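You operate a simulated robot arm through the tools that you are given. There is no shell and no other tool. Be economical: measure what you need, move in short steps, check, and stop when the job is done.

The job below is to be done with a simulated robot arm. You get a single attempt, and the scene is never put back.

JOB
Uncover the key, plug it into the desk radio, send five strokes and switch the radio off again.
Fine: plug in while the radio is off; the cover stays on the desk.

It is judged by the outcome, as a careful person would: the job done as asked, and still so three seconds after it is handed in. It fails if anything else is knocked over, pushed out of place, dropped, spilled or broken. Lids that push on must go on centred and level and be pressed home; caps that screw on are set level and turned clockwise until they are tight.

ROBOT AND FRAMES
A 6-joint arm with a two-finger parallel gripper, fixed in place. Base frame: the origin is at the foot of the arm, x ahead of it, y to its left, z up; the work surface is at about z = 0.74. Lengths are in m, angles in rad, forces in N, time in s.
With the tool pointing down near the work surface it reaches from about 0.44 to 0.86 m from the base axis. Its first joint turns from -2.007 to 2.007 rad. Payload 4.2 kg.
Tool frame: the origin (TCP) lies between the finger pads and is the grasp point; the fingertips stand 0.023 m ahead of it; z points along the fingers, y is the line along which they close. Largest opening 0.094 m; finger width 0.038, thickness 0.01; the body of the gripper, 0.054 by 0.096 m, starts 0.039 m behind the TCP.
Orientation is that of the tool frame in the base frame, as [roll, pitch, yaw] about the fixed x, y, z axes, in that order (R = Rz(yaw) Ry(pitch) Rx(roll)). With the fingers straight down and closing along the base's y, the tool's x points along the base's -x, its y along +y and its z along -z.

CONTROLS
- The arm moves only by the tool play_rows. Its argument "steps" is a list of rows, each a list of 3 entries, a list of its own where there are three numbers: the shift along the tool's x, y, z in m, then the turn, a rotation vector about the tool's x, y, z in rad, then the gripper command, from -1 (shut) to 1 (fully open), values between in proportion. In form: [[[x, y, z], [wx, wy, wz], gripper], ...]. A call has 1 to 8 rows; each row shifts and turns the commanded pose from where the row before left it, along the tool's axes as they then stand. Each row takes 0.2 s and may step no farther than 0.05 m and 0.15 rad from the row before; otherwise, or with a gripper value out of range, the whole call is refused. Where a pose cannot be reached the arm comes as near as it can. A force on the tool above 40 N (or 10 N above the force at the start of the call, whichever is more), or a blocked arm, ends the call early, and 0.2 s more pass. Each finger travels about 0.108 m/s and halts on what it meets, pressing with about 42 N; the grip force reading is that of the motor and also rises with nothing between the fingers. The clock runs only during rows and for 0.2 s after the last one: add rows that do not move to give the fingers time. The reply holds the time, the measured pose of the TCP, the force on the tool along the base axes, the opening and the grip force, in the units named above and with some noise.
- Cameras (640 x 400 px; columns grow to the right, rows downward): "scene" is fixed at [0.2061, -0.6342, 1.351]; the picture's right is [0.67, -0.74, 0.00], its down [-0.45, -0.41, -0.79] and it looks along [0.59, 0.53, -0.61] (base axes); focal length 343 px, centre (320, 200). "wrist" rides on the gripper at [-0.039, 0, -0.044] in the tool frame; the picture's right is [0.00, -1.00, 0.00], its down [0.97, 0.00, -0.24] and it looks along [0.24, 0.00, 0.97] (tool axes); focal length 218 px, centre (320, 200). There is no depth. A picture from a camera that has moved, and an enlarged one, comes with that camera's place and axes in the base frame and with its lens. The place of the scene camera against the robot may be out by one fixed shift of up to 0.025 m in any direction.
- grab_frame(camera): a new picture of that camera. It takes no simulated time.
- lift_body(by): slides the trunk up (or, below 0, down) by that many m; the arm rides with it, the base frame stays. It gives what a move gives, with no picture.
- enlarge(camera, box): a new picture of the part [left, top, right, bottom] of that camera's present view, enlarged. It takes no simulated time.
- close_job(): hands the job in; it is judged then, once.

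Go step by step. Nothing tells you positions but the pictures and the camera data: compare them with the known pose of the tool, close in by small moves and look again before you grip or let go. The budget is 120 turns and 64 pictures, counting those below and the enlarged ones. Unless the task says otherwise, let go and move clear before handing in.

The tools are called after "Emit:" as a command line: name --argument value ..., lists and objects as JSON in quotes. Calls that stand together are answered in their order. play_rows: Moves the arm, as the interface text tells. Its arguments: {"type":"object","properties":{"steps":{"type":"array","items":{"type":"array"}}},"required":["steps"]} The other tools are called the same way: lift_body (by) slides the trunk up or down; grab_frame (camera) takes a picture; enlarge (camera, box) takes an enlarged picture of a part of a camera's view; close_job () hands the job in.

At the start:

```text
time: 0.0
tool_pos: [0.5998, -0.0654, 1.0686]
tcp_rot: [-3.141, 0.001, 3.141]
contact_force: [0.5, -0.4, -0.4]
gripper_width: 0.0941
finger_force: 0.1
trunk travel left (down, up): [-0.7, 0.29]
```

scene: 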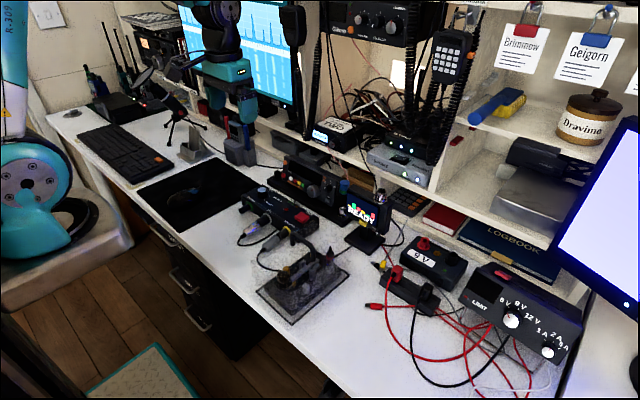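
wrist: 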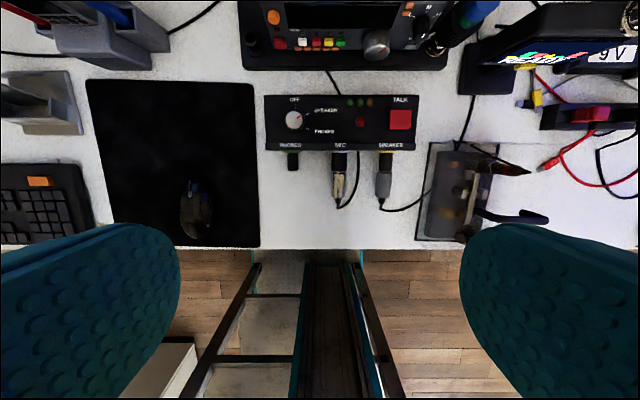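

I see a control box with OFF/SPEAKER/PHONES knob and jacks, and a Morse key under a transparent cover to its right. Next I look closer at these.

Emit:
enlarge --camera "wrist" --box '[240, 80, 440, 220]'

Emit:
enlarge --camera "wrist" --box '[400, 110, 600, 250]'

Emit:
enlarge --camera "scene" --box '[220, 140, 420, 330]'

Emit:
enlarge --camera "wrist" --box '[220, 0, 480, 90]'

```text
2.86 times, centred on (340, 150) of wrist
camera zoom: at [0.6381, -0.0649, 1.1142], right [0.0, -1.0, 0.0], down [-0.97, 0.0, 0.24], along [-0.24, 0.0, -0.97], focal length 624 px, centre (263, 343)
```

zoom: 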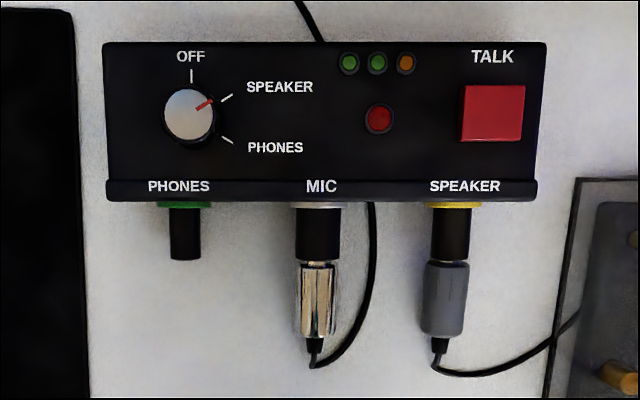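

```text
2.86 times, centred on (500, 180) of wrist
camera zoom: at [0.6381, -0.0649, 1.1142], right [0.0, -1.0, 0.0], down [-0.97, 0.0, 0.24], along [-0.24, 0.0, -0.97], focal length 624 px, centre (-194, 257)
```

zoom: 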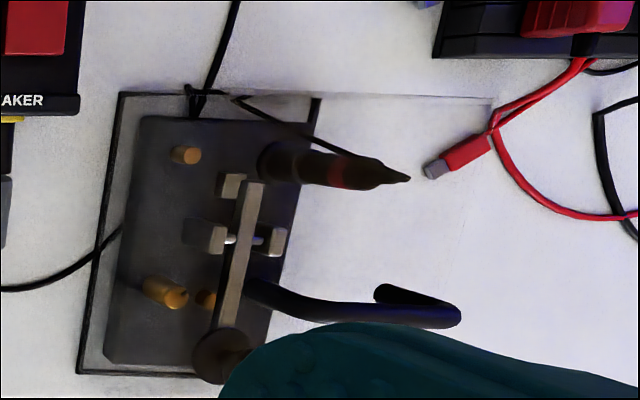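

```text
2.11 times, centred on (320, 235) of scene
camera zoom: at [0.2061, -0.6342, 1.351], right [0.67, -0.74, 0.0], down [-0.45, -0.41, -0.79], along [0.59, 0.53, -0.61], focal length 723 px, centre (320, 126)
```

zoom: 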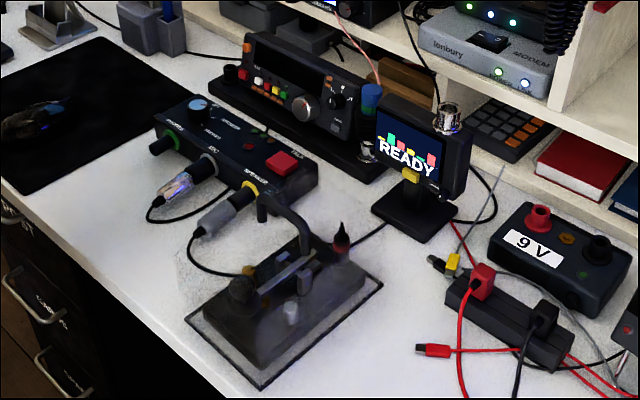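

```text
2.46 times, centred on (350, 45) of wrist
camera zoom: at [0.6381, -0.0649, 1.1142], right [0.0, -1.0, 0.0], down [-0.97, 0.0, 0.24], along [-0.24, 0.0, -0.97], focal length 537 px, centre (246, 582)
```

zoom: 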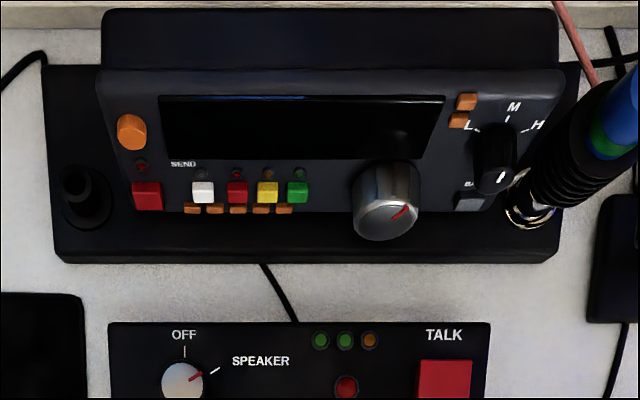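

The key (with plug, red band) is near (0.56, -0.30) under a clear cover with a handle; the desk radio with SEND stands near (0.80, -0.10). I move over the key to look.

Emit:
play_rows --steps '[[[0, -0.05, 0], [0, 0, 0], 1], [[0, -0.05, 0], [0, 0, 0], 1], [[0, -0.05, 0], [0, 0, 0], 1], [[0, -0.05, 0], [0, 0, 0], 1], [[-0.03, -0.03, 0], [0, 0, 0], 1]]'

Emit:
grab_frame --camera "wrist"

Emit:
enlarge --camera "scene" --box '[240, 140, 370, 225]'

Emit:
enlarge --camera "scene" --box '[240, 230, 370, 330]'

```text
time: 1.2
tool_pos: [0.6289, -0.2954, 1.0687]
tcp_rot: [-3.141, 0.001, 3.141]
contact_force: [-0.7, 0.7, 0.6]
gripper_width: 0.0941
finger_force: 0.0
trunk travel left (down, up): [-0.7, 0.29]
```

```text
57 pictures are left
camera wrist: at [0.6677, -0.2954, 1.1134], right [0.0, -1.0, 0.0], down [-0.97, 0.0, 0.24], along [-0.24, 0.0, -0.97], focal length 218 px, centre (320, 200)
```

wrist: 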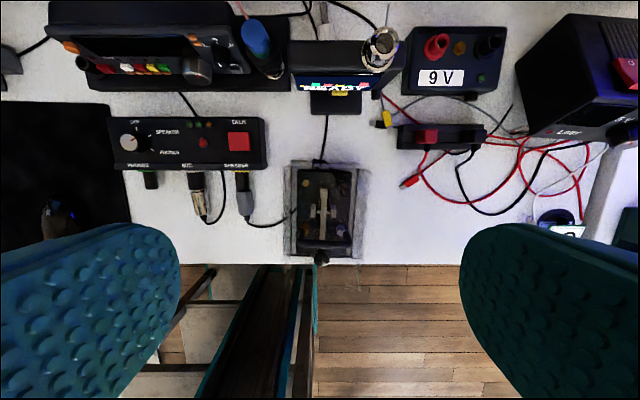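

```text
4.71 times, centred on (305, 182) of scene
camera zoom: at [0.2061, -0.6342, 1.351], right [0.67, -0.74, 0.0], down [-0.45, -0.41, -0.79], along [0.59, 0.53, -0.61], focal length 1616 px, centre (391, 282)
```

zoom: 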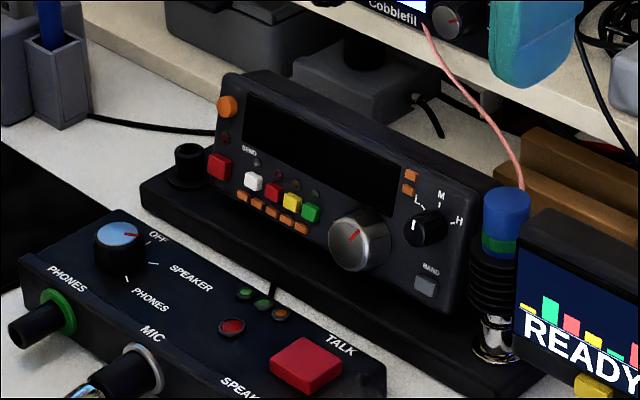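

```text
4.00 times, centred on (305, 280) of scene
camera zoom: at [0.2061, -0.6342, 1.351], right [0.67, -0.74, 0.0], down [-0.45, -0.41, -0.79], along [0.59, 0.53, -0.61], focal length 1374 px, centre (380, -120)
```

zoom: 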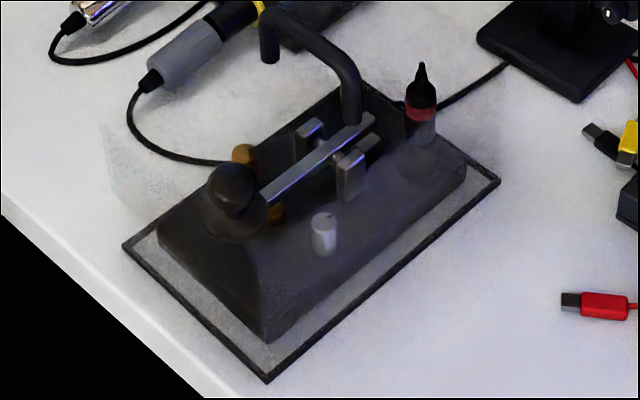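

The details of the key, its plug and the possible jacks are still unclear; I zoom the new wrist view.

Emit:
enlarge --camera "wrist" --box '[270, 80, 390, 270]'

Emit:
enlarge --camera "wrist" --box '[40, 0, 300, 130]'

Emit:
enlarge --camera "scene" --box '[335, 175, 425, 265]'

```text
2.11 times, centred on (330, 175) of wrist
camera zoom: at [0.6677, -0.2954, 1.1134], right [0.0, -1.0, 0.0], down [-0.97, 0.0, 0.24], along [-0.24, 0.0, -0.97], focal length 460 px, centre (299, 253)
```

zoom: 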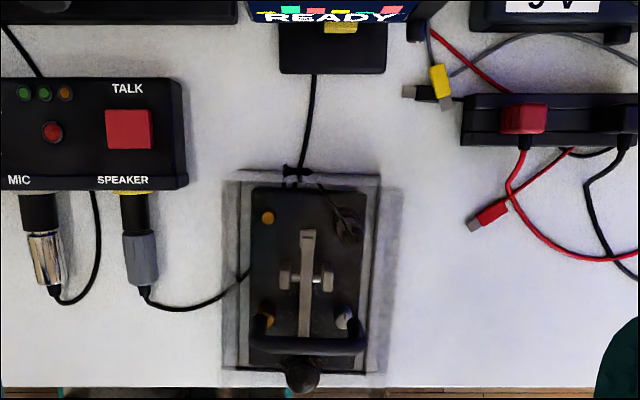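

```text
2.46 times, centred on (170, 65) of wrist
camera zoom: at [0.6677, -0.2954, 1.1134], right [0.0, -1.0, 0.0], down [-0.97, 0.0, 0.24], along [-0.24, 0.0, -0.97], focal length 537 px, centre (689, 532)
```

zoom: 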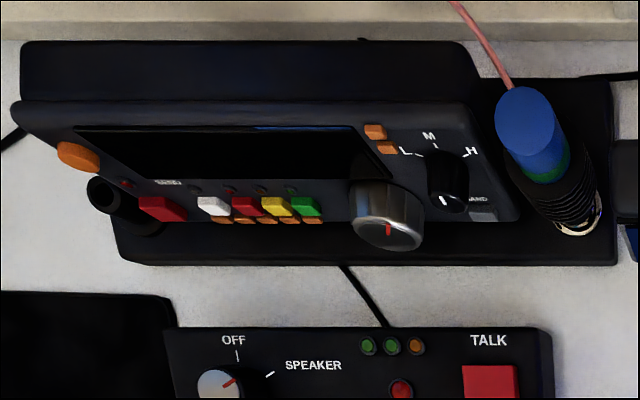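

```text
4.44 times, centred on (380, 220) of scene
camera zoom: at [0.2061, -0.6342, 1.351], right [0.67, -0.74, 0.0], down [-0.45, -0.41, -0.79], along [0.59, 0.53, -0.61], focal length 1526 px, centre (53, 111)
```

zoom: 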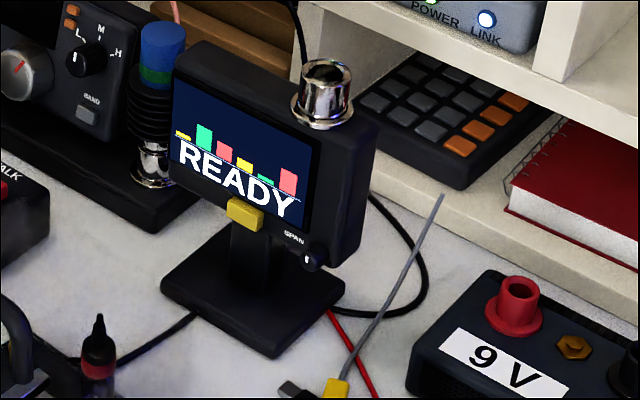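

The plug with the red band is parked upright on the key base; the desk radio has an open upright black tube at its left, likely the key jack. I move back and tilt for a closer look at the radio front.

Emit:
play_rows --steps '[[[0.015, 0.045, 0], [0, 0, 0], 1], [[0.015, 0.045, 0], [0, 0, 0], 1], [[0.015, 0.045, 0.015], [0, 0, 0], 1], [[0.015, 0.045, 0.015], [0, 0, 0], 1], [[0.015, 0.045, 0.015], [0, -0.15, 0], 1], [[0, 0.03, 0], [0, -0.15, 0], 1], [[0, 0, 0], [0, -0.15, 0], 1], [[0, 0, 0], [0, -0.15, 0], 1]]'

Emit:
grab_frame --camera "wrist"

```text
time: 3.0
tool_pos: [0.5732, -0.0346, 1.0306]
tcp_rot: [3.141, 0.6, 3.141]
contact_force: [-0.4, -0.2, -1.2]
gripper_width: 0.0941
finger_force: 0.0
out of reach, approached as far as the arm can: row 8
trunk travel left (down, up): [-0.7, 0.29]
```

```text
51 pictures are left
camera wrist: at [0.5794, -0.0344, 1.0889], right [0.0, -1.0, 0.0], down [-0.94, 0.0, -0.35], along [0.35, 0.0, -0.94], focal length 218 px, centre (320, 200)
```

wrist: 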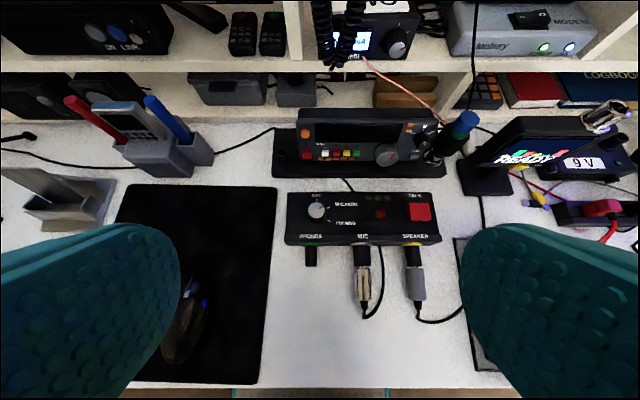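

Emit:
enlarge --camera "wrist" --box '[265, 95, 365, 185]'

Emit:
enlarge --camera "wrist" --box '[365, 95, 485, 185]'

```text
4.44 times, centred on (315, 140) of wrist
camera zoom: at [0.5794, -0.0344, 1.0889], right [0.0, -1.0, 0.0], down [-0.94, 0.0, -0.35], along [0.35, 0.0, -0.94], focal length 970 px, centre (342, 467)
```

zoom: 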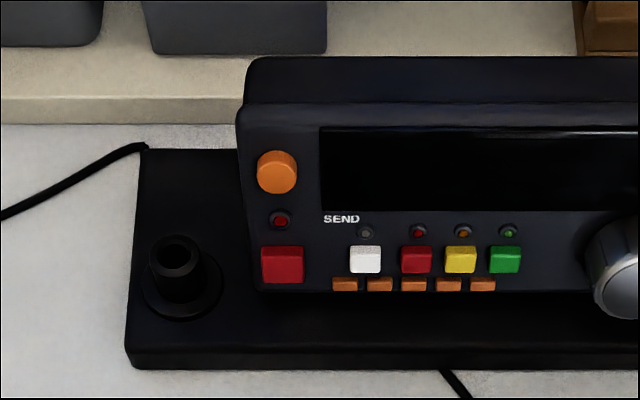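

```text
4.44 times, centred on (425, 140) of wrist
camera zoom: at [0.5794, -0.0344, 1.0889], right [0.0, -1.0, 0.0], down [-0.94, 0.0, -0.35], along [0.35, 0.0, -0.94], focal length 970 px, centre (-147, 467)
```

zoom: 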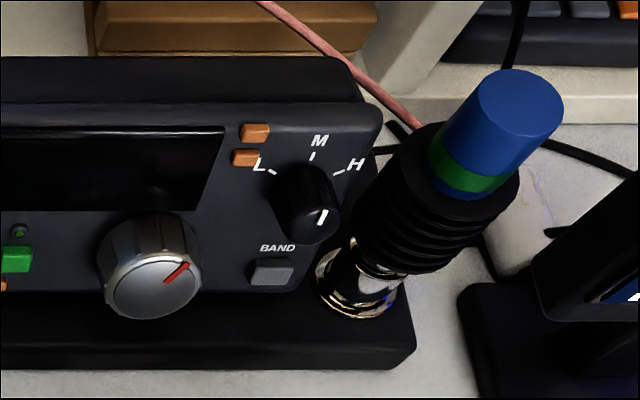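

The radio is off (dark display), with an upright jack on its base left at about (0.77, 0.02). The cover spans about x 0.46–0.64, y −0.25 to −0.36 with an inverted-U handle; I now look for free desk space right of the key.

Emit:
play_rows --steps '[[[0, -0.045, 0], [0, 0.15, 0], 1], [[0, -0.045, 0], [0, 0.15, 0], 1], [[0, -0.045, 0], [0, 0.15, 0], 1], [[0, -0.045, 0], [0, 0.15, 0], 1], [[0, -0.05, 0], [0, 0, 0], 1], [[0, -0.05, 0], [0, 0, 0], 1], [[0, -0.05, 0], [0, 0, 0], 1], [[0, -0.05, 0], [0, 0, 0], 1]]'

Emit:
grab_frame --camera "wrist"

```text
time: 4.8
tool_pos: [0.5737, -0.4156, 1.0302]
tcp_rot: [3.141, -0.001, -3.142]
contact_force: [-0.3, 0.0, 0.5]
gripper_width: 0.0937
finger_force: 0.1
trunk travel left (down, up): [-0.7, 0.29]
```

```text
48 pictures are left
camera wrist: at [0.6124, -0.4148, 1.0744], right [0.0, -1.0, 0.0], down [-0.97, 0.0, 0.24], along [-0.24, 0.0, -0.97], focal length 218 px, centre (320, 200)
```

wrist: 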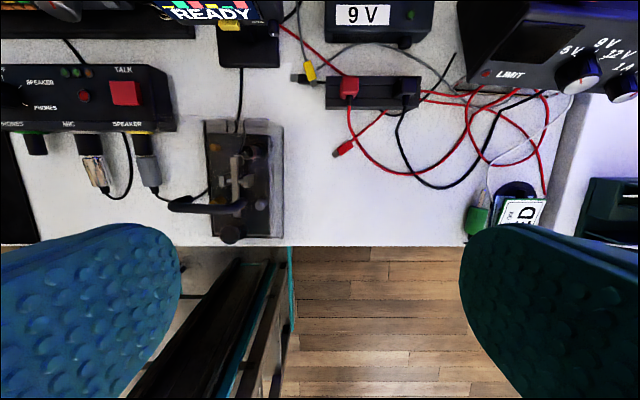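

Right of the key the leads leave too little space for the cover; the free rear part of the mat at about (0.67, 0.165) is the roomy flat spot on the desk. I will grip the handle bar fore‑aft, so first go above it and turn the tool −90°.

Emit:
play_rows --steps '[[[0.01, 0.04, 0], [0, 0, 0.14], 1], [[0.006, 0.04, 0], [0, 0, 0.14], 1], [[0, 0.04, 0], [0, 0, 0.14], 1], [[0, 0, 0], [0, 0, 0.14], 1], [[0, 0, 0], [0, 0, 0.14], 1], [[0, 0, 0], [0, 0, 0.14], 1], [[0, 0, 0], [0, 0, 0.14], 1], [[0, 0, 0], [0, 0, 0.14], 1]]'

Emit:
play_rows --steps '[[[0, 0, 0], [0, 0, 0.14], 1], [[0, 0, 0], [0, 0, 0.15], 1], [[0, 0, 0], [0, 0, 0.1608], 1]]'

```text
time: 6.6
tool_pos: [0.5731, -0.2956, 1.0311]
tcp_rot: [3.141, -0.001, 2.02]
contact_force: [-0.4, -0.5, 1.2]
gripper_width: 0.0942
finger_force: 0.1
trunk travel left (down, up): [-0.7, 0.29]
```

```text
refused: row 3 steps farther than a row can; nothing moved
```

Turning is partly done; I finish the turn and look.

Emit:
play_rows --steps '[[[0, 0, 0], [0, 0, 0.15], 1], [[0, 0, 0], [0, 0, 0.15], 1], [[0, 0, 0], [0, 0, 0.149], 1], [[-0.008, -0.02, 0.02], [0, 0, 0], 1]]'

Emit:
grab_frame --camera "wrist"

```text
time: 7.6
tool_pos: [0.5543, -0.3034, 1.0114]
tcp_rot: [-3.141, -0.001, 1.57]
contact_force: [0.5, 0.3, 0.4]
gripper_width: 0.0939
finger_force: 0.1
trunk travel left (down, up): [-0.7, 0.29]
```

```text
47 pictures are left
camera wrist: at [0.5533, -0.3428, 1.0552], right [-1.0, 0.0, 0.0], down [0.0, 0.97, 0.24], along [0.0, 0.24, -0.97], focal length 218 px, centre (320, 200)
```

wrist: 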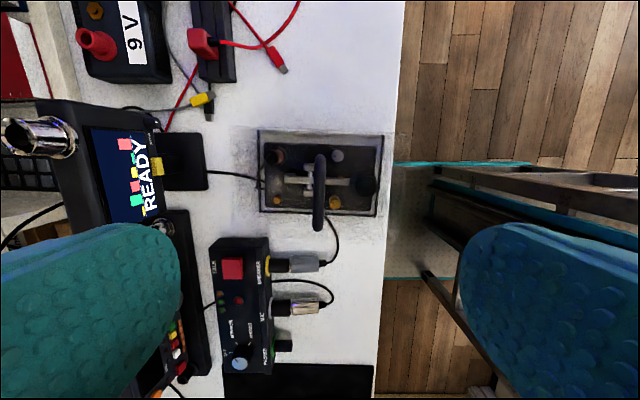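

Handle is centred under the tool (x ≈ 0.554, y ≈ −0.304). I descend to just around the bar and check from the scene camera.

Emit:
play_rows --steps '[[[0, 0, 0.04], [0, 0, 0], 1], [[0, 0, 0.04], [0, 0, 0], 1], [[0, 0, 0.03], [0, 0, 0], 1], [[0, 0, 0.012], [0, 0, 0], 1]]'

Emit:
enlarge --camera "scene" --box '[240, 200, 380, 330]'

Emit:
grab_frame --camera "wrist"

```text
time: 8.6
tool_pos: [0.5533, -0.3037, 0.8891]
tcp_rot: [-3.141, 0.001, 1.573]
contact_force: [1.2, 0.4, 1.0]
gripper_width: 0.0937
finger_force: 0.0
trunk travel left (down, up): [-0.7, 0.29]
```

```text
3.08 times, centred on (310, 265) of scene
camera zoom: at [0.2061, -0.6342, 1.351], right [0.67, -0.74, 0.0], down [-0.45, -0.41, -0.79], along [0.59, 0.53, -0.61], focal length 1057 px, centre (351, 0)
```

zoom: 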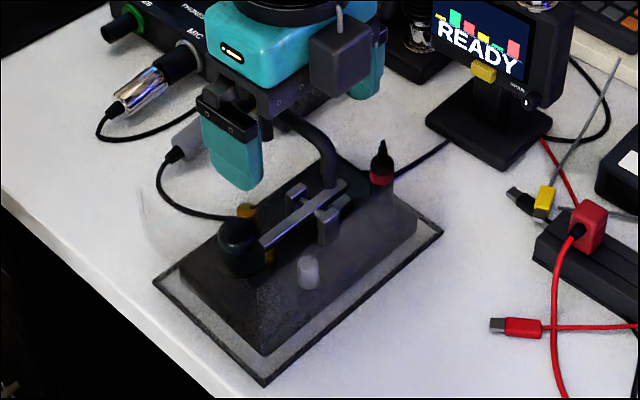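

```text
45 pictures are left
camera wrist: at [0.5532, -0.3428, 0.9331], right [-1.0, 0.0, 0.0], down [0.0, 0.97, 0.24], along [0.0, 0.24, -0.97], focal length 218 px, centre (320, 200)
```

wrist: 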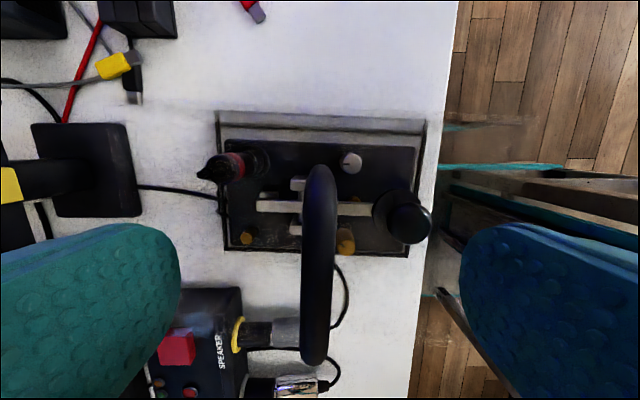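

The bar sits between the fingers at about z 0.87. I lower 17 mm more and close on it.

Emit:
play_rows --steps '[[[0, 0, 0.01], [0, 0, 0], 1], [[0, 0, 0.007], [0, 0, 0], 1], [[0, 0, 0], [0, 0, 0], 0.3], [[0, 0, 0], [0, 0, 0], -0.3], [[0, 0, 0], [0, 0, 0], -1], [[0, 0, 0], [0, 0, 0], -1]]'

Emit:
enlarge --camera "scene" --box '[240, 200, 380, 330]'

```text
time: 10.0
tool_pos: [0.555, -0.303, 0.8712]
tcp_rot: [-3.141, 0.0, 1.573]
contact_force: [-0.3, -0.3, -0.2]
gripper_width: 0.0089
finger_force: 42.0
trunk travel left (down, up): [-0.7, 0.29]
```

```text
3.08 times, centred on (310, 265) of scene
camera zoom: at [0.2061, -0.6342, 1.351], right [0.67, -0.74, 0.0], down [-0.45, -0.41, -0.79], along [0.59, 0.53, -0.61], focal length 1057 px, centre (351, 0)
```

zoom: 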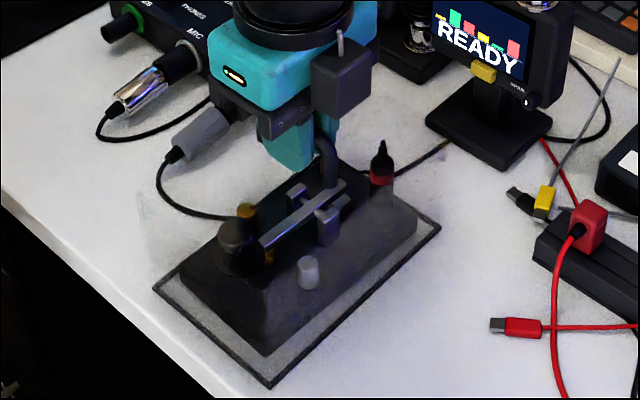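

The bar (9 mm) is held. I lift straight up in short steps.

Emit:
play_rows --steps '[[[0, 0, -0.01], [0, 0, 0], -1], [[0, 0, -0.02], [0, 0, 0], -1], [[0, 0, -0.03], [0, 0, 0], -1], [[0, 0, -0.03], [0, 0, 0], -1], [[0, 0, -0.03], [0, 0, 0], -1], [[0, 0, -0.03], [0, 0, 0], -1]]'

Emit:
grab_frame --camera "scene"

```text
time: 11.4
tool_pos: [0.5537, -0.3038, 1.0221]
tcp_rot: [3.141, 0.0, 1.572]
contact_force: [0.6, 0.3, 0.1]
gripper_width: 0.0
finger_force: 42.0
trunk travel left (down, up): [-0.7, 0.29]
```

```text
43 pictures are left
```

scene: 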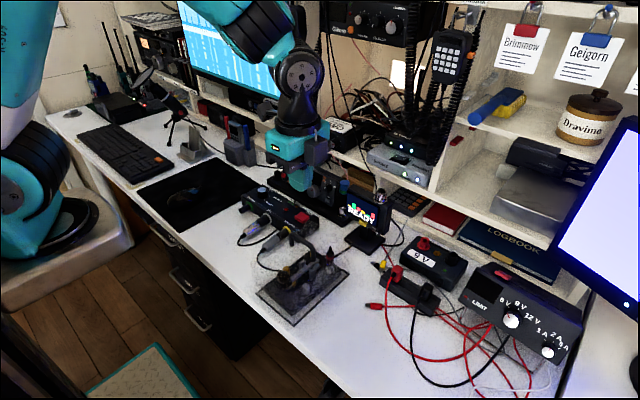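

The grip slipped off the bar, with the cover still in place. I check the cover and handle.

Emit:
enlarge --camera "scene" --box '[240, 200, 380, 330]'

Emit:
grab_frame --camera "wrist"

```text
3.08 times, centred on (310, 265) of scene
camera zoom: at [0.2061, -0.6342, 1.351], right [0.67, -0.74, 0.0], down [-0.45, -0.41, -0.79], along [0.59, 0.53, -0.61], focal length 1057 px, centre (351, 0)
```

zoom: 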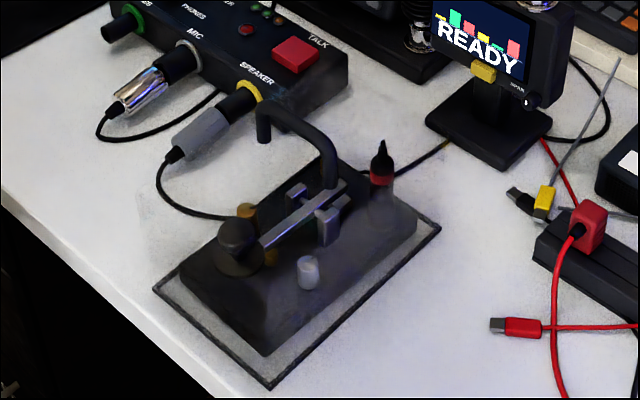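

```text
41 pictures are left
camera wrist: at [0.5531, -0.3427, 1.0666], right [-1.0, 0.0, 0.0], down [0.0, 0.97, 0.24], along [0.0, 0.24, -0.97], focal length 218 px, centre (320, 200)
```

wrist: 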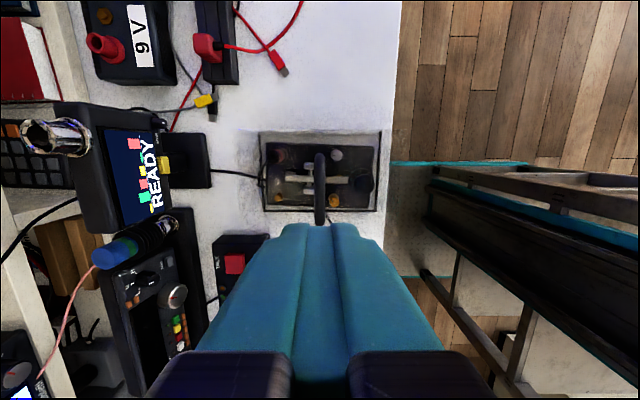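

The cover stayed put. I regrip a little deeper and lift very slowly while reading the force.

Emit:
play_rows --steps '[[[0, 0, 0], [0, 0, 0], 0], [[0, 0, 0], [0, 0, 0], 0], [[0, 0, 0.05], [0, 0, 0], 0], [[0, 0, 0.05], [0, 0, 0], 0], [[0, 0, 0.04], [0, 0, 0], 0], [[0, 0, 0.013], [0, 0, 0], 0]]'

Emit:
play_rows --steps '[[[0, 0, 0.002], [0, 0, 0], 0], [[0, 0, 0.001], [0, 0, 0], -1], [[0, 0, 0], [0, 0, 0], -1], [[0, 0, 0], [0, 0, 0], -1], [[0, 0, -0.001], [0, 0, 0], -1], [[0, 0, -0.001], [0, 0, 0], -1], [[0, 0, -0.002], [0, 0, 0], -1]]'

```text
time: 12.8
tool_pos: [0.5532, -0.3035, 0.8697]
tcp_rot: [-3.141, 0.0, 1.572]
contact_force: [-0.3, 0.0, -0.3]
gripper_width: 0.047
finger_force: 0.0
trunk travel left (down, up): [-0.7, 0.29]
```

```text
time: 14.4
tool_pos: [0.554, -0.3039, 0.8699]
tcp_rot: [-3.141, -0.001, 1.573]
contact_force: [0.9, 0.1, -1.4]
gripper_width: 0.0087
finger_force: 41.7
trunk travel left (down, up): [-0.7, 0.29]
```

Emit:
play_rows --steps '[[[0, 0, -0.002], [0, 0, 0], -1], [[0, 0, -0.002], [0, 0, 0], -1], [[0, 0, -0.002], [0, 0, 0], -1]]'

Emit:
enlarge --camera "scene" --box '[240, 200, 380, 330]'

```text
time: 15.2
tool_pos: [0.5537, -0.3031, 0.8759]
tcp_rot: [3.141, 0.002, 1.573]
contact_force: [-1.0, 0.3, -1.3]
gripper_width: 0.0092
finger_force: 41.8
trunk travel left (down, up): [-0.7, 0.29]
```

```text
3.08 times, centred on (310, 265) of scene
camera zoom: at [0.2061, -0.6342, 1.351], right [0.67, -0.74, 0.0], down [-0.45, -0.41, -0.79], along [0.59, 0.53, -0.61], focal length 1057 px, centre (351, 0)
```

zoom: 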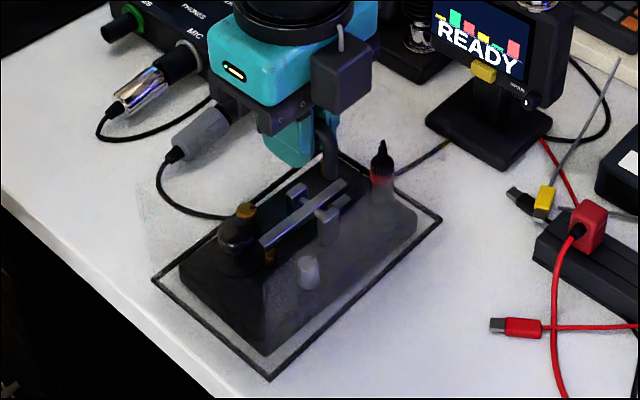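

The cover is rising, weight about 1.3 N. I continue slowly and watch for catching.

Emit:
play_rows --steps '[[[0, 0, -0.004], [0, 0, 0], -1], [[0, 0, -0.004], [0, 0, 0], -1], [[0, 0, -0.004], [0, 0, 0], -1], [[0, 0, -0.004], [0, 0, 0], -1], [[0, 0, -0.004], [0, 0, 0], -1]]'

Emit:
enlarge --camera "scene" --box '[240, 200, 380, 330]'

```text
time: 16.4
tool_pos: [0.5536, -0.3036, 0.8959]
tcp_rot: [3.141, -0.001, 1.572]
contact_force: [-0.5, 0.5, -2.1]
gripper_width: 0.0091
finger_force: 41.9
trunk travel left (down, up): [-0.7, 0.29]
```

```text
3.08 times, centred on (310, 265) of scene
camera zoom: at [0.2061, -0.6342, 1.351], right [0.67, -0.74, 0.0], down [-0.45, -0.41, -0.79], along [0.59, 0.53, -0.61], focal length 1057 px, centre (351, 0)
```

zoom: 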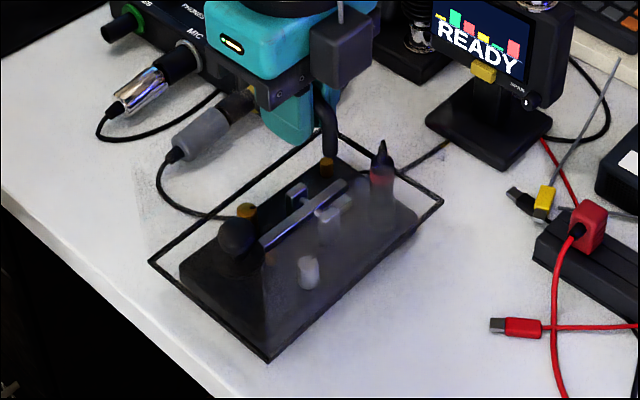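

Rising cleanly and level. I continue at a modest pace to clear the key.

Emit:
play_rows --steps '[[[0, 0, -0.008], [0, 0, 0], -1], [[0, 0, -0.01], [0, 0, 0], -1], [[0, 0, -0.01], [0, 0, 0], -1], [[0, 0, -0.01], [0, 0, 0], -1], [[0, 0, -0.01], [0, 0, 0], -1], [[0, 0, -0.01], [0, 0, 0], -1], [[0, 0, -0.01], [0, 0, 0], -1]]'

Emit:
grab_frame --camera "scene"

```text
time: 18.0
tool_pos: [0.5531, -0.303, 0.9628]
tcp_rot: [3.141, 0.0, 1.572]
contact_force: [0.7, 0.4, -1.3]
gripper_width: 0.0085
finger_force: 41.7
trunk travel left (down, up): [-0.7, 0.29]
```

```text
38 pictures are left
```

scene: 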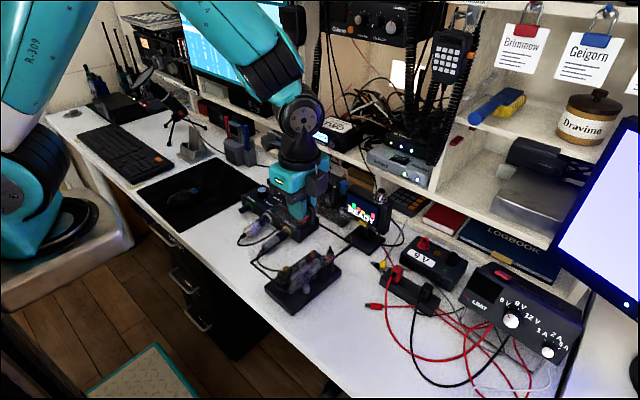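

The cover is clear of the key. I raise it a little more and carry it left.

Emit:
play_rows --steps '[[[0, 0, -0.015], [0, 0, 0], -1], [[0.01, 0, -0.02], [0, 0, 0], -1], [[0.02, 0, -0.02], [0, 0, 0], -1], [[0.03, 0, 0], [0, 0, 0], -1], [[0.03, 0, 0], [0, 0, 0], -1], [[0.03, 0, 0], [0, 0, 0], -1], [[0.03, 0, 0], [0, 0, 0], -1], [[0.03, 0, 0], [0, 0, 0], -1]]'

Emit:
play_rows --steps '[[[0.03, 0, 0], [0, 0, 0], -1], [[0.03, 0, 0], [0, 0, 0], -1], [[0.03, 0, 0], [0, 0, 0], -1], [[0.03, 0, 0], [0, 0, 0], -1], [[0.03, 0, 0], [0, 0, 0], -1], [[0.03, 0, 0], [0, 0, 0], -1], [[0.03, 0, 0], [0, 0, 0], -1], [[0.03, 0, 0], [0, 0, 0], -1]]'

Emit:
play_rows --steps '[[[0.02, 0, 0], [0, 0, -0.08], -1], [[0.01, 0, 0], [0, 0, -0.12], -1], [[0, 0, 0], [0, 0, -0.12], -1], [[0, 0, 0], [0, 0, -0.12], -1], [[0, 0, 0], [0, 0, -0.12], -1], [[0, 0, 0], [0, 0, -0.12], -1], [[0, 0, 0], [0, 0, -0.12], -1]]'

Emit:
grab_frame --camera "scene"

```text
time: 19.8
tool_pos: [0.5535, -0.1239, 1.0183]
tcp_rot: [-3.141, 0.001, 1.573]
contact_force: [0.3, 0.0, -1.6]
gripper_width: 0.009
finger_force: 42.5
trunk travel left (down, up): [-0.7, 0.29]
```

```text
time: 21.6
tool_pos: [0.5536, 0.1169, 1.0194]
tcp_rot: [3.141, 0.002, 1.572]
contact_force: [0.6, -0.1, -0.4]
gripper_width: 0.0087
finger_force: 41.7
trunk travel left (down, up): [-0.7, 0.29]
```

```text
time: 23.2
tool_pos: [0.5531, 0.1463, 1.0184]
tcp_rot: [-3.142, -0.001, 2.376]
contact_force: [0.4, 0.4, -1.5]
gripper_width: 0.0089
finger_force: 41.8
trunk travel left (down, up): [-0.7, 0.29]
```

```text
37 pictures are left
```

scene: 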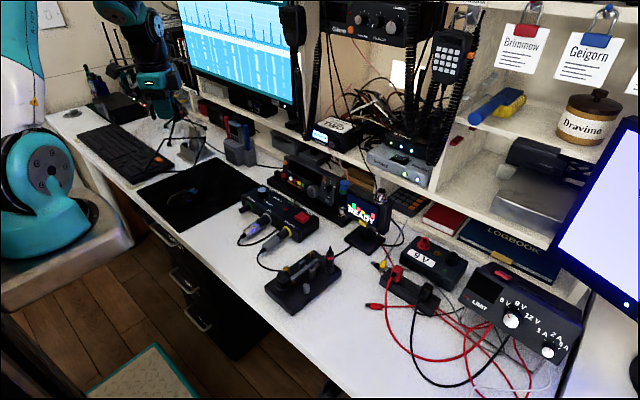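

Cover is carried over the mat. I finish the turn and view the spot.

Emit:
play_rows --steps '[[[0, 0, 0], [0, 0, -0.13], -1], [[0, 0, 0], [0, 0, -0.13], -1], [[0, 0, 0], [0, 0, -0.13], -1], [[0, 0, 0], [0, 0, -0.13], -1], [[0, 0, 0], [0, 0, -0.13], -1], [[0, 0, 0], [0, 0, -0.116], -1], [[-0.02, 0, 0], [0, 0, 0], -1], [[-0.02, 0.01, 0], [0, 0, 0], -1]]'

Emit:
grab_frame --camera "wrist"

Emit:
enlarge --camera "scene" --box '[120, 80, 300, 240]'

```text
time: 25.0
tool_pos: [0.5915, 0.1567, 1.0192]
tcp_rot: [3.141, 0.001, 3.138]
contact_force: [-0.2, 0.2, -1.8]
gripper_width: 0.0089
finger_force: 41.8
trunk travel left (down, up): [-0.7, 0.29]
```

```text
36 pictures are left
camera wrist: at [0.6306, 0.1564, 1.0628], right [0.0, -1.0, 0.0], down [-0.97, 0.0, 0.24], along [-0.24, 0.0, -0.97], focal length 218 px, centre (320, 200)
```

wrist: 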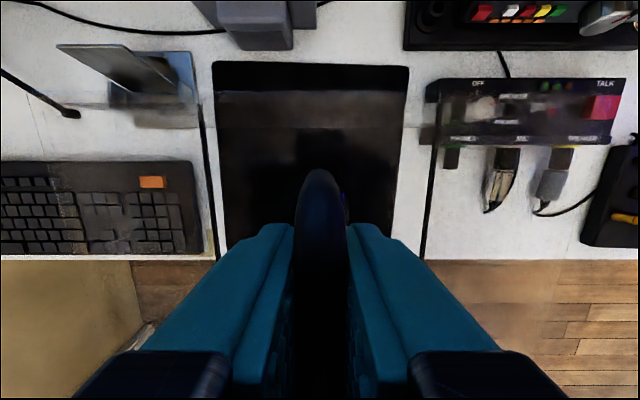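

```text
2.50 times, centred on (210, 160) of scene
camera zoom: at [0.2061, -0.6342, 1.351], right [0.67, -0.74, 0.0], down [-0.45, -0.41, -0.79], along [0.59, 0.53, -0.61], focal length 858 px, centre (595, 300)
```

zoom: 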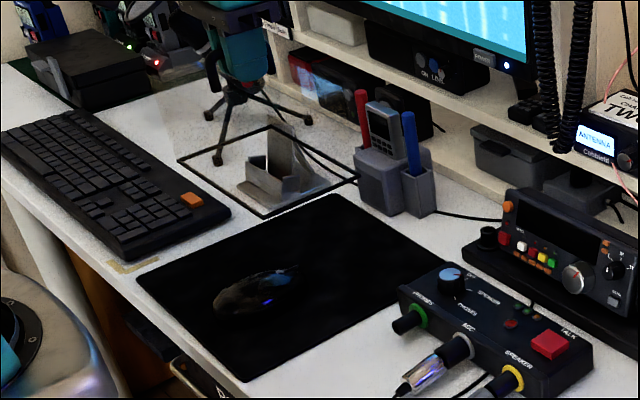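

The mat's free part is centred at y ≈ 0.167, mouse front at x ≈ 0.60, mat back edge 0.738. I move to x ≈ 0.672 and lower gently.

Emit:
play_rows --steps '[[[-0.02, 0.004, 0], [0, 0, 0], -1], [[-0.03, 0.005, 0], [0, 0, 0], -1], [[-0.03, 0, 0.01], [0, 0, 0], -1], [[0, 0, 0.02], [0, 0, 0], -1], [[0, 0, 0.02], [0, 0, 0], -1], [[0, 0, 0.02], [0, 0, 0], -1], [[0, 0, 0.02], [0, 0, 0], -1], [[0, 0, 0.015], [0, 0, 0], -1]]'

Emit:
enlarge --camera "scene" --box '[120, 80, 300, 240]'

```text
time: 26.8
tool_pos: [0.672, 0.1646, 0.9134]
tcp_rot: [-3.141, 0.0, 3.141]
contact_force: [-0.1, 0.8, -0.8]
gripper_width: 0.0091
finger_force: 42.0
trunk travel left (down, up): [-0.7, 0.29]
```

```text
2.50 times, centred on (210, 160) of scene
camera zoom: at [0.2061, -0.6342, 1.351], right [0.67, -0.74, 0.0], down [-0.45, -0.41, -0.79], along [0.59, 0.53, -0.61], focal length 858 px, centre (595, 300)
```

zoom: 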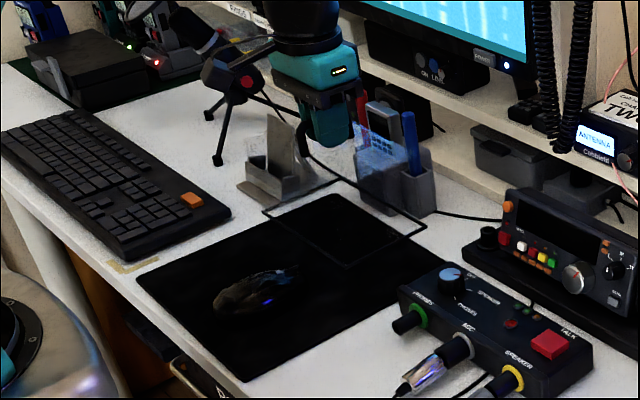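

I shift 8 mm further from the mouse and lower to contact.

Emit:
play_rows --steps '[[[-0.008, 0, 0.01], [0, 0, 0], -1], [[0, 0, 0.01], [0, 0, 0], -1], [[0, 0, 0.01], [0, 0, 0], -1], [[0, 0, 0.005], [0, 0, 0], -1], [[0, 0, 0.003], [0, 0, 0], -1]]'

Emit:
enlarge --camera "scene" --box '[120, 80, 300, 240]'

```text
time: 28.0
tool_pos: [0.6816, 0.1661, 0.8749]
tcp_rot: [-3.14, -0.001, 3.139]
contact_force: [1.0, -0.2, -1.8]
gripper_width: 0.0088
finger_force: 41.8
trunk travel left (down, up): [-0.7, 0.29]
```

```text
2.50 times, centred on (210, 160) of scene
camera zoom: at [0.2061, -0.6342, 1.351], right [0.67, -0.74, 0.0], down [-0.45, -0.41, -0.79], along [0.59, 0.53, -0.61], focal length 858 px, centre (595, 300)
```

zoom: 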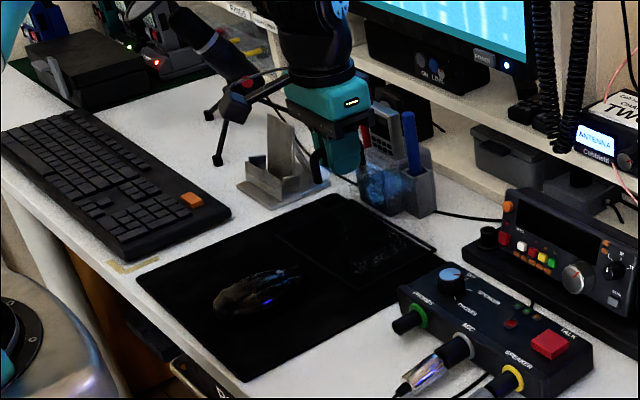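

Nearly down. I lower in 1 mm steps until force shows contact.

Emit:
play_rows --steps '[[[0, 0, 0.001], [0, 0, 0], -1], [[0, 0, 0.001], [0, 0, 0], -1], [[0, 0, 0.001], [0, 0, 0], -1]]'

Emit:
play_rows --steps '[[[0, 0, 0.001], [0, 0, 0], -1], [[0, 0, 0.001], [0, 0, 0], -1]]'

Emit:
play_rows --steps '[[[0, 0, 0.001], [0, 0, 0], -1], [[0, 0, 0.001], [0, 0, 0], -1]]'

```text
time: 28.8
tool_pos: [0.6808, 0.1654, 0.8722]
tcp_rot: [-3.141, -0.001, 3.14]
contact_force: [0.7, -0.4, -1.7]
gripper_width: 0.0089
finger_force: 42.2
trunk travel left (down, up): [-0.7, 0.29]
```

```text
time: 29.4
tool_pos: [0.6804, 0.165, 0.8706]
tcp_rot: [3.141, 0.001, -3.141]
contact_force: [-0.7, 0.4, -0.9]
gripper_width: 0.0089
finger_force: 41.7
trunk travel left (down, up): [-0.7, 0.29]
```

```text
time: 30.0
tool_pos: [0.6806, 0.1641, 0.871]
tcp_rot: [3.139, 0.002, 3.141]
contact_force: [-1.4, -1.7, 16.0]
gripper_width: 0.009
finger_force: 41.9
trunk travel left (down, up): [-0.7, 0.29]
```

Contact is felt (16 N). I ease back 1 mm, open, and rise clear.

Emit:
play_rows --steps '[[[0, 0, -0.0012], [0, 0, 0], -1], [[0, 0, 0], [0, 0, 0], -0.5], [[0, 0, 0], [0, 0, 0], -0.2], [[0, 0, -0.01], [0, 0, 0], 0], [[0, 0, -0.03], [0, 0, 0], 0], [[0, 0, -0.05], [0, 0, 0], 0], [[0.03, -0.03, -0.04], [0, 0, 0], 0], [[0.04, -0.03, 0], [0, 0, 0], 0]]'

Emit:
enlarge --camera "scene" --box '[120, 80, 300, 240]'

Emit:
enlarge --camera "scene" --box '[240, 220, 370, 330]'

```text
refused: row 7 steps farther than a row can; nothing moved
```

```text
2.50 times, centred on (210, 160) of scene
camera zoom: at [0.2061, -0.6342, 1.351], right [0.67, -0.74, 0.0], down [-0.45, -0.41, -0.79], along [0.59, 0.53, -0.61], focal length 858 px, centre (595, 300)
```

zoom: 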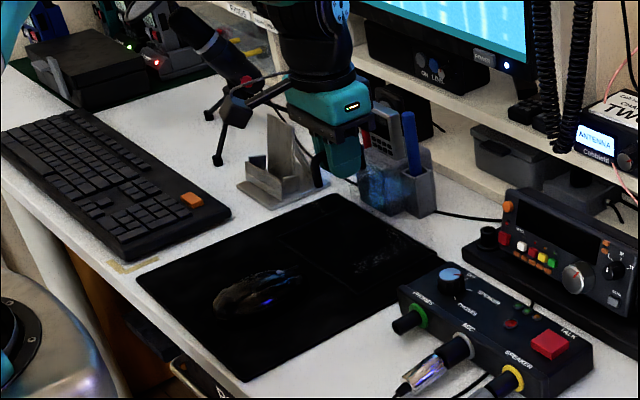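

```text
3.64 times, centred on (305, 275) of scene
camera zoom: at [0.2061, -0.6342, 1.351], right [0.67, -0.74, 0.0], down [-0.45, -0.41, -0.79], along [0.59, 0.53, -0.61], focal length 1249 px, centre (374, -73)
```

zoom: 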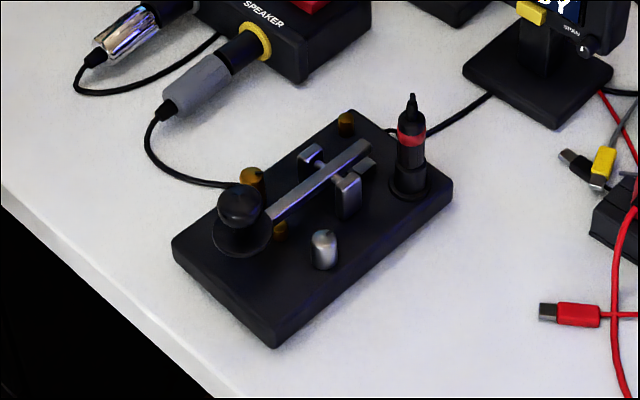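

The key now stands bare with its red-banded plug parked upright at rear right. I release the cover and rise.

Emit:
play_rows --steps '[[[0, 0, -0.0012], [0, 0, 0], -1], [[0, 0, 0], [0, 0, 0], -0.5], [[0, 0, 0], [0, 0, 0], -0.2], [[0, 0, -0.01], [0, 0, 0], 0], [[0, 0, -0.03], [0, 0, 0], 0], [[0, 0, -0.045], [0, 0, 0], 0], [[0.03, -0.03, -0.02], [0, 0, 0], 0], [[0.03, -0.035, 0], [0, 0, 0], 0]]'

Emit:
enlarge --camera "scene" --box '[120, 80, 300, 240]'

```text
time: 31.8
tool_pos: [0.6206, 0.1005, 0.9746]
tcp_rot: [3.142, -0.001, 3.14]
contact_force: [0.0, 0.6, 0.5]
gripper_width: 0.0472
finger_force: 0.1
trunk travel left (down, up): [-0.7, 0.29]
```

```text
2.50 times, centred on (210, 160) of scene
camera zoom: at [0.2061, -0.6342, 1.351], right [0.67, -0.74, 0.0], down [-0.45, -0.41, -0.79], along [0.59, 0.53, -0.61], focal length 858 px, centre (595, 300)
```

zoom: 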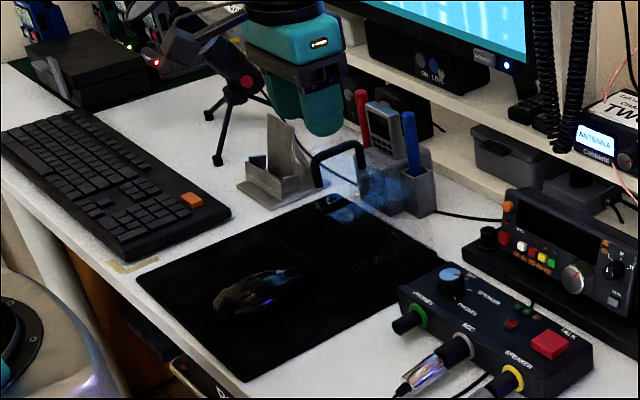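

The cover stands level on the mat, clear of mouse and holder. Now I go above the key to locate the plug.

Emit:
play_rows --steps '[[[0.005, -0.049, 0], [0, 0, 0], 0], [[0.005, -0.049, 0], [0, 0, 0], 0], [[0.005, -0.049, 0], [0, 0, 0], 0], [[0.005, -0.049, 0], [0, 0, 0], 0], [[0, -0.05, 0], [0, 0, 0], 0], [[0, -0.05, 0], [0, 0, 0], 0], [[0, -0.05, 0], [0, 0, 0], 0], [[0, -0.05, 0], [0, 0, 0], 0]]'

Emit:
play_rows --steps '[[[0, -0.03, 0], [0, 0, 0], 0.3]]'

Emit:
grab_frame --camera "wrist"

```text
time: 33.6
tool_pos: [0.6013, -0.2965, 0.975]
tcp_rot: [-3.142, 0.0, -3.142]
contact_force: [0.0, -0.1, -0.8]
gripper_width: 0.0472
finger_force: 0.1
trunk travel left (down, up): [-0.7, 0.29]
```

```text
time: 34.0
tool_pos: [0.6005, -0.327, 0.9747]
tcp_rot: [-3.141, 0.0, 3.141]
contact_force: [1.0, 1.1, 0.7]
gripper_width: 0.0612
finger_force: 0.1
trunk travel left (down, up): [-0.7, 0.29]
```

```text
29 pictures are left
camera wrist: at [0.6392, -0.3266, 1.019], right [0.0, -1.0, 0.0], down [-0.97, 0.0, 0.24], along [-0.24, 0.0, -0.97], focal length 218 px, centre (320, 200)
```

wrist: 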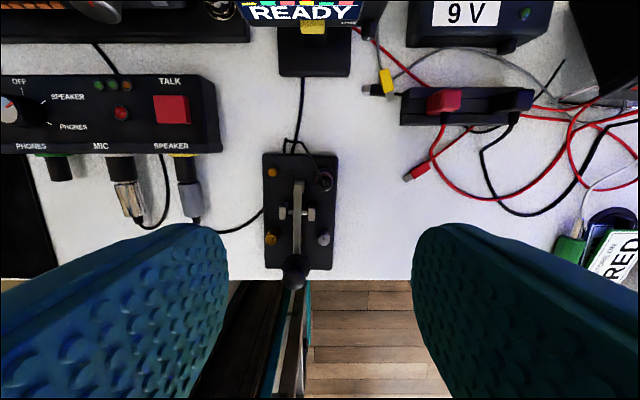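

Emit:
enlarge --camera "wrist" --box '[250, 120, 370, 300]'

```text
2.22 times, centred on (310, 210) of wrist
camera zoom: at [0.6392, -0.3266, 1.019], right [0.0, -1.0, 0.0], down [-0.97, 0.0, 0.24], along [-0.24, 0.0, -0.97], focal length 485 px, centre (342, 178)
```

zoom: 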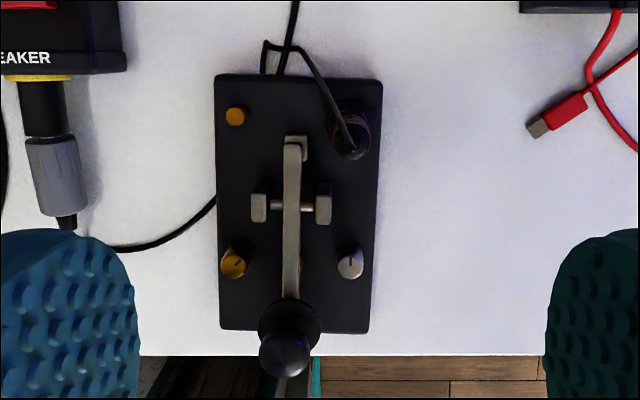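

The plug axis is near (0.604, −0.330), body about z 0.79–0.827. The radio body is close to the jack's right, so I'll hold the plug with fingers fore‑aft and the camera on the left: I turn +90°.

Emit:
play_rows --steps '[[[0, 0, 0], [0, 0, -0.15], 0], [[0, 0, 0], [0, 0, -0.15], 0], [[0, 0, 0], [0, 0, -0.15], 0], [[0, 0, 0], [0, 0, -0.15], 0], [[0, 0, 0], [0, 0, -0.15], 0], [[0, 0, 0], [0, 0, -0.15], 0], [[0, 0, 0], [0, 0, -0.15], 0], [[0, 0, 0], [0, 0, -0.15], 0]]'

Emit:
play_rows --steps '[[[0, 0, 0], [0, 0, -0.15], 0], [[0, 0, 0], [0, 0, -0.15], 0], [[0, 0, 0], [0, 0, -0.07], 0], [[0.003, 0.004, 0.05], [0, 0, 0], 0]]'

```text
time: 35.8
tool_pos: [0.5983, -0.3255, 0.9747]
tcp_rot: [-3.14, 0.0, -1.942]
contact_force: [0.4, 0.2, 0.6]
gripper_width: 0.0471
finger_force: 0.2
trunk travel left (down, up): [-0.7, 0.29]
```

```text
refused: row 4 steps farther than a row can; nothing moved
```

Emit:
play_rows --steps '[[[0, 0, 0], [0, 0, -0.15], 0], [[0, 0, 0], [0, 0, -0.15], 0], [[0, 0, 0], [0, 0, -0.071], 0], [[0.0045, -0.006, 0.04], [0, 0, 0], 0], [[0, 0, 0.02], [0, 0, 0], 0]]'

Emit:
grab_frame --camera "wrist"

```text
time: 37.0
tool_pos: [0.6056, -0.3306, 0.916]
tcp_rot: [3.14, 0.0, -1.573]
contact_force: [0.0, -0.1, 0.1]
gripper_width: 0.047
finger_force: 0.1
trunk travel left (down, up): [-0.7, 0.29]
```

```text
27 pictures are left
camera wrist: at [0.6047, -0.2917, 0.9588], right [1.0, 0.0, 0.0], down [0.0, -0.97, 0.24], along [0.0, -0.24, -0.97], focal length 218 px, centre (320, 200)
```

wrist: 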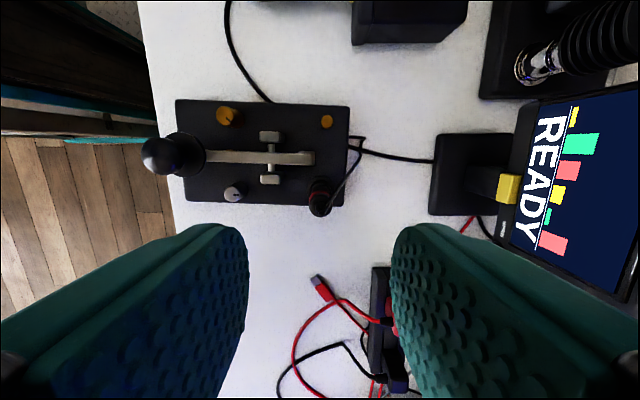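

The plug is centred between the fingers. I lower to the grip height (TCP 0.815) and check.

Emit:
play_rows --steps '[[[-0.002, 0.001, 0.04], [0, 0, 0], -0.1], [[0, 0, 0.03], [0, 0, 0], -0.1], [[0, 0, 0.02], [0, 0, 0], -0.1], [[0, 0, 0.011], [0, 0, 0], -0.1], [[0, 0, 0], [0, 0, 0], -0.1]]'

Emit:
enlarge --camera "scene" --box '[260, 220, 370, 320]'

```text
time: 38.2
tool_pos: [0.6047, -0.3288, 0.8135]
tcp_rot: [-3.141, 0.0, -1.573]
contact_force: [0.0, 0.1, -0.4]
gripper_width: 0.042
finger_force: 0.0
trunk travel left (down, up): [-0.7, 0.29]
```

```text
4.00 times, centred on (315, 270) of scene
camera zoom: at [0.2061, -0.6342, 1.351], right [0.67, -0.74, 0.0], down [-0.45, -0.41, -0.79], along [0.59, 0.53, -0.61], focal length 1374 px, centre (340, -80)
```

zoom: 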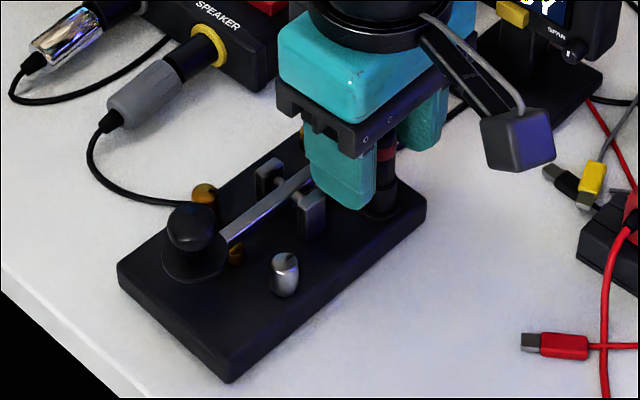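

Fingers straddle the plug above the key parts. I close on it.

Emit:
play_rows --steps '[[[0, 0, 0], [0, 0, 0], -0.4], [[0, 0, 0], [0, 0, 0], -0.7], [[0, 0, 0], [0, 0, 0], -1], [[0, 0, 0], [0, 0, 0], -1]]'

Emit:
play_rows --steps '[[[0, 0, -0.003], [0, 0, 0], -1], [[0, 0, -0.003], [0, 0, 0], -1], [[0, 0, -0.004], [0, 0, 0], -1], [[0, 0, -0.005], [0, 0, 0], -1], [[0, 0, -0.005], [0, 0, 0], -1], [[0, 0, -0.01], [0, 0, 0], -1], [[0, 0, -0.01], [0, 0, 0], -1]]'

Emit:
enlarge --camera "scene" --box '[240, 160, 400, 320]'

```text
time: 39.2
tool_pos: [0.6043, -0.3296, 0.8135]
tcp_rot: [-3.141, 0.001, -1.574]
contact_force: [1.6, 0.7, 2.0]
gripper_width: 0.0139
finger_force: 41.7
trunk travel left (down, up): [-0.7, 0.29]
```

```text
time: 40.8
tool_pos: [0.6043, -0.3287, 0.8546]
tcp_rot: [-3.141, -0.001, -1.574]
contact_force: [-0.5, 0.6, -0.2]
gripper_width: 0.0139
finger_force: 41.9
trunk travel left (down, up): [-0.7, 0.29]
```

```text
2.50 times, centred on (320, 240) of scene
camera zoom: at [0.2061, -0.6342, 1.351], right [0.67, -0.74, 0.0], down [-0.45, -0.41, -0.79], along [0.59, 0.53, -0.61], focal length 858 px, centre (320, 100)
```

zoom: 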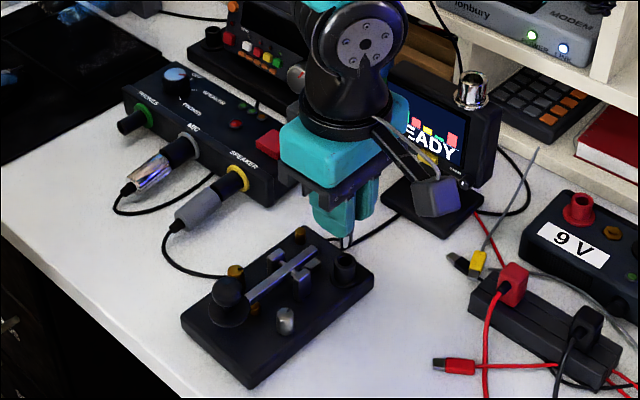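

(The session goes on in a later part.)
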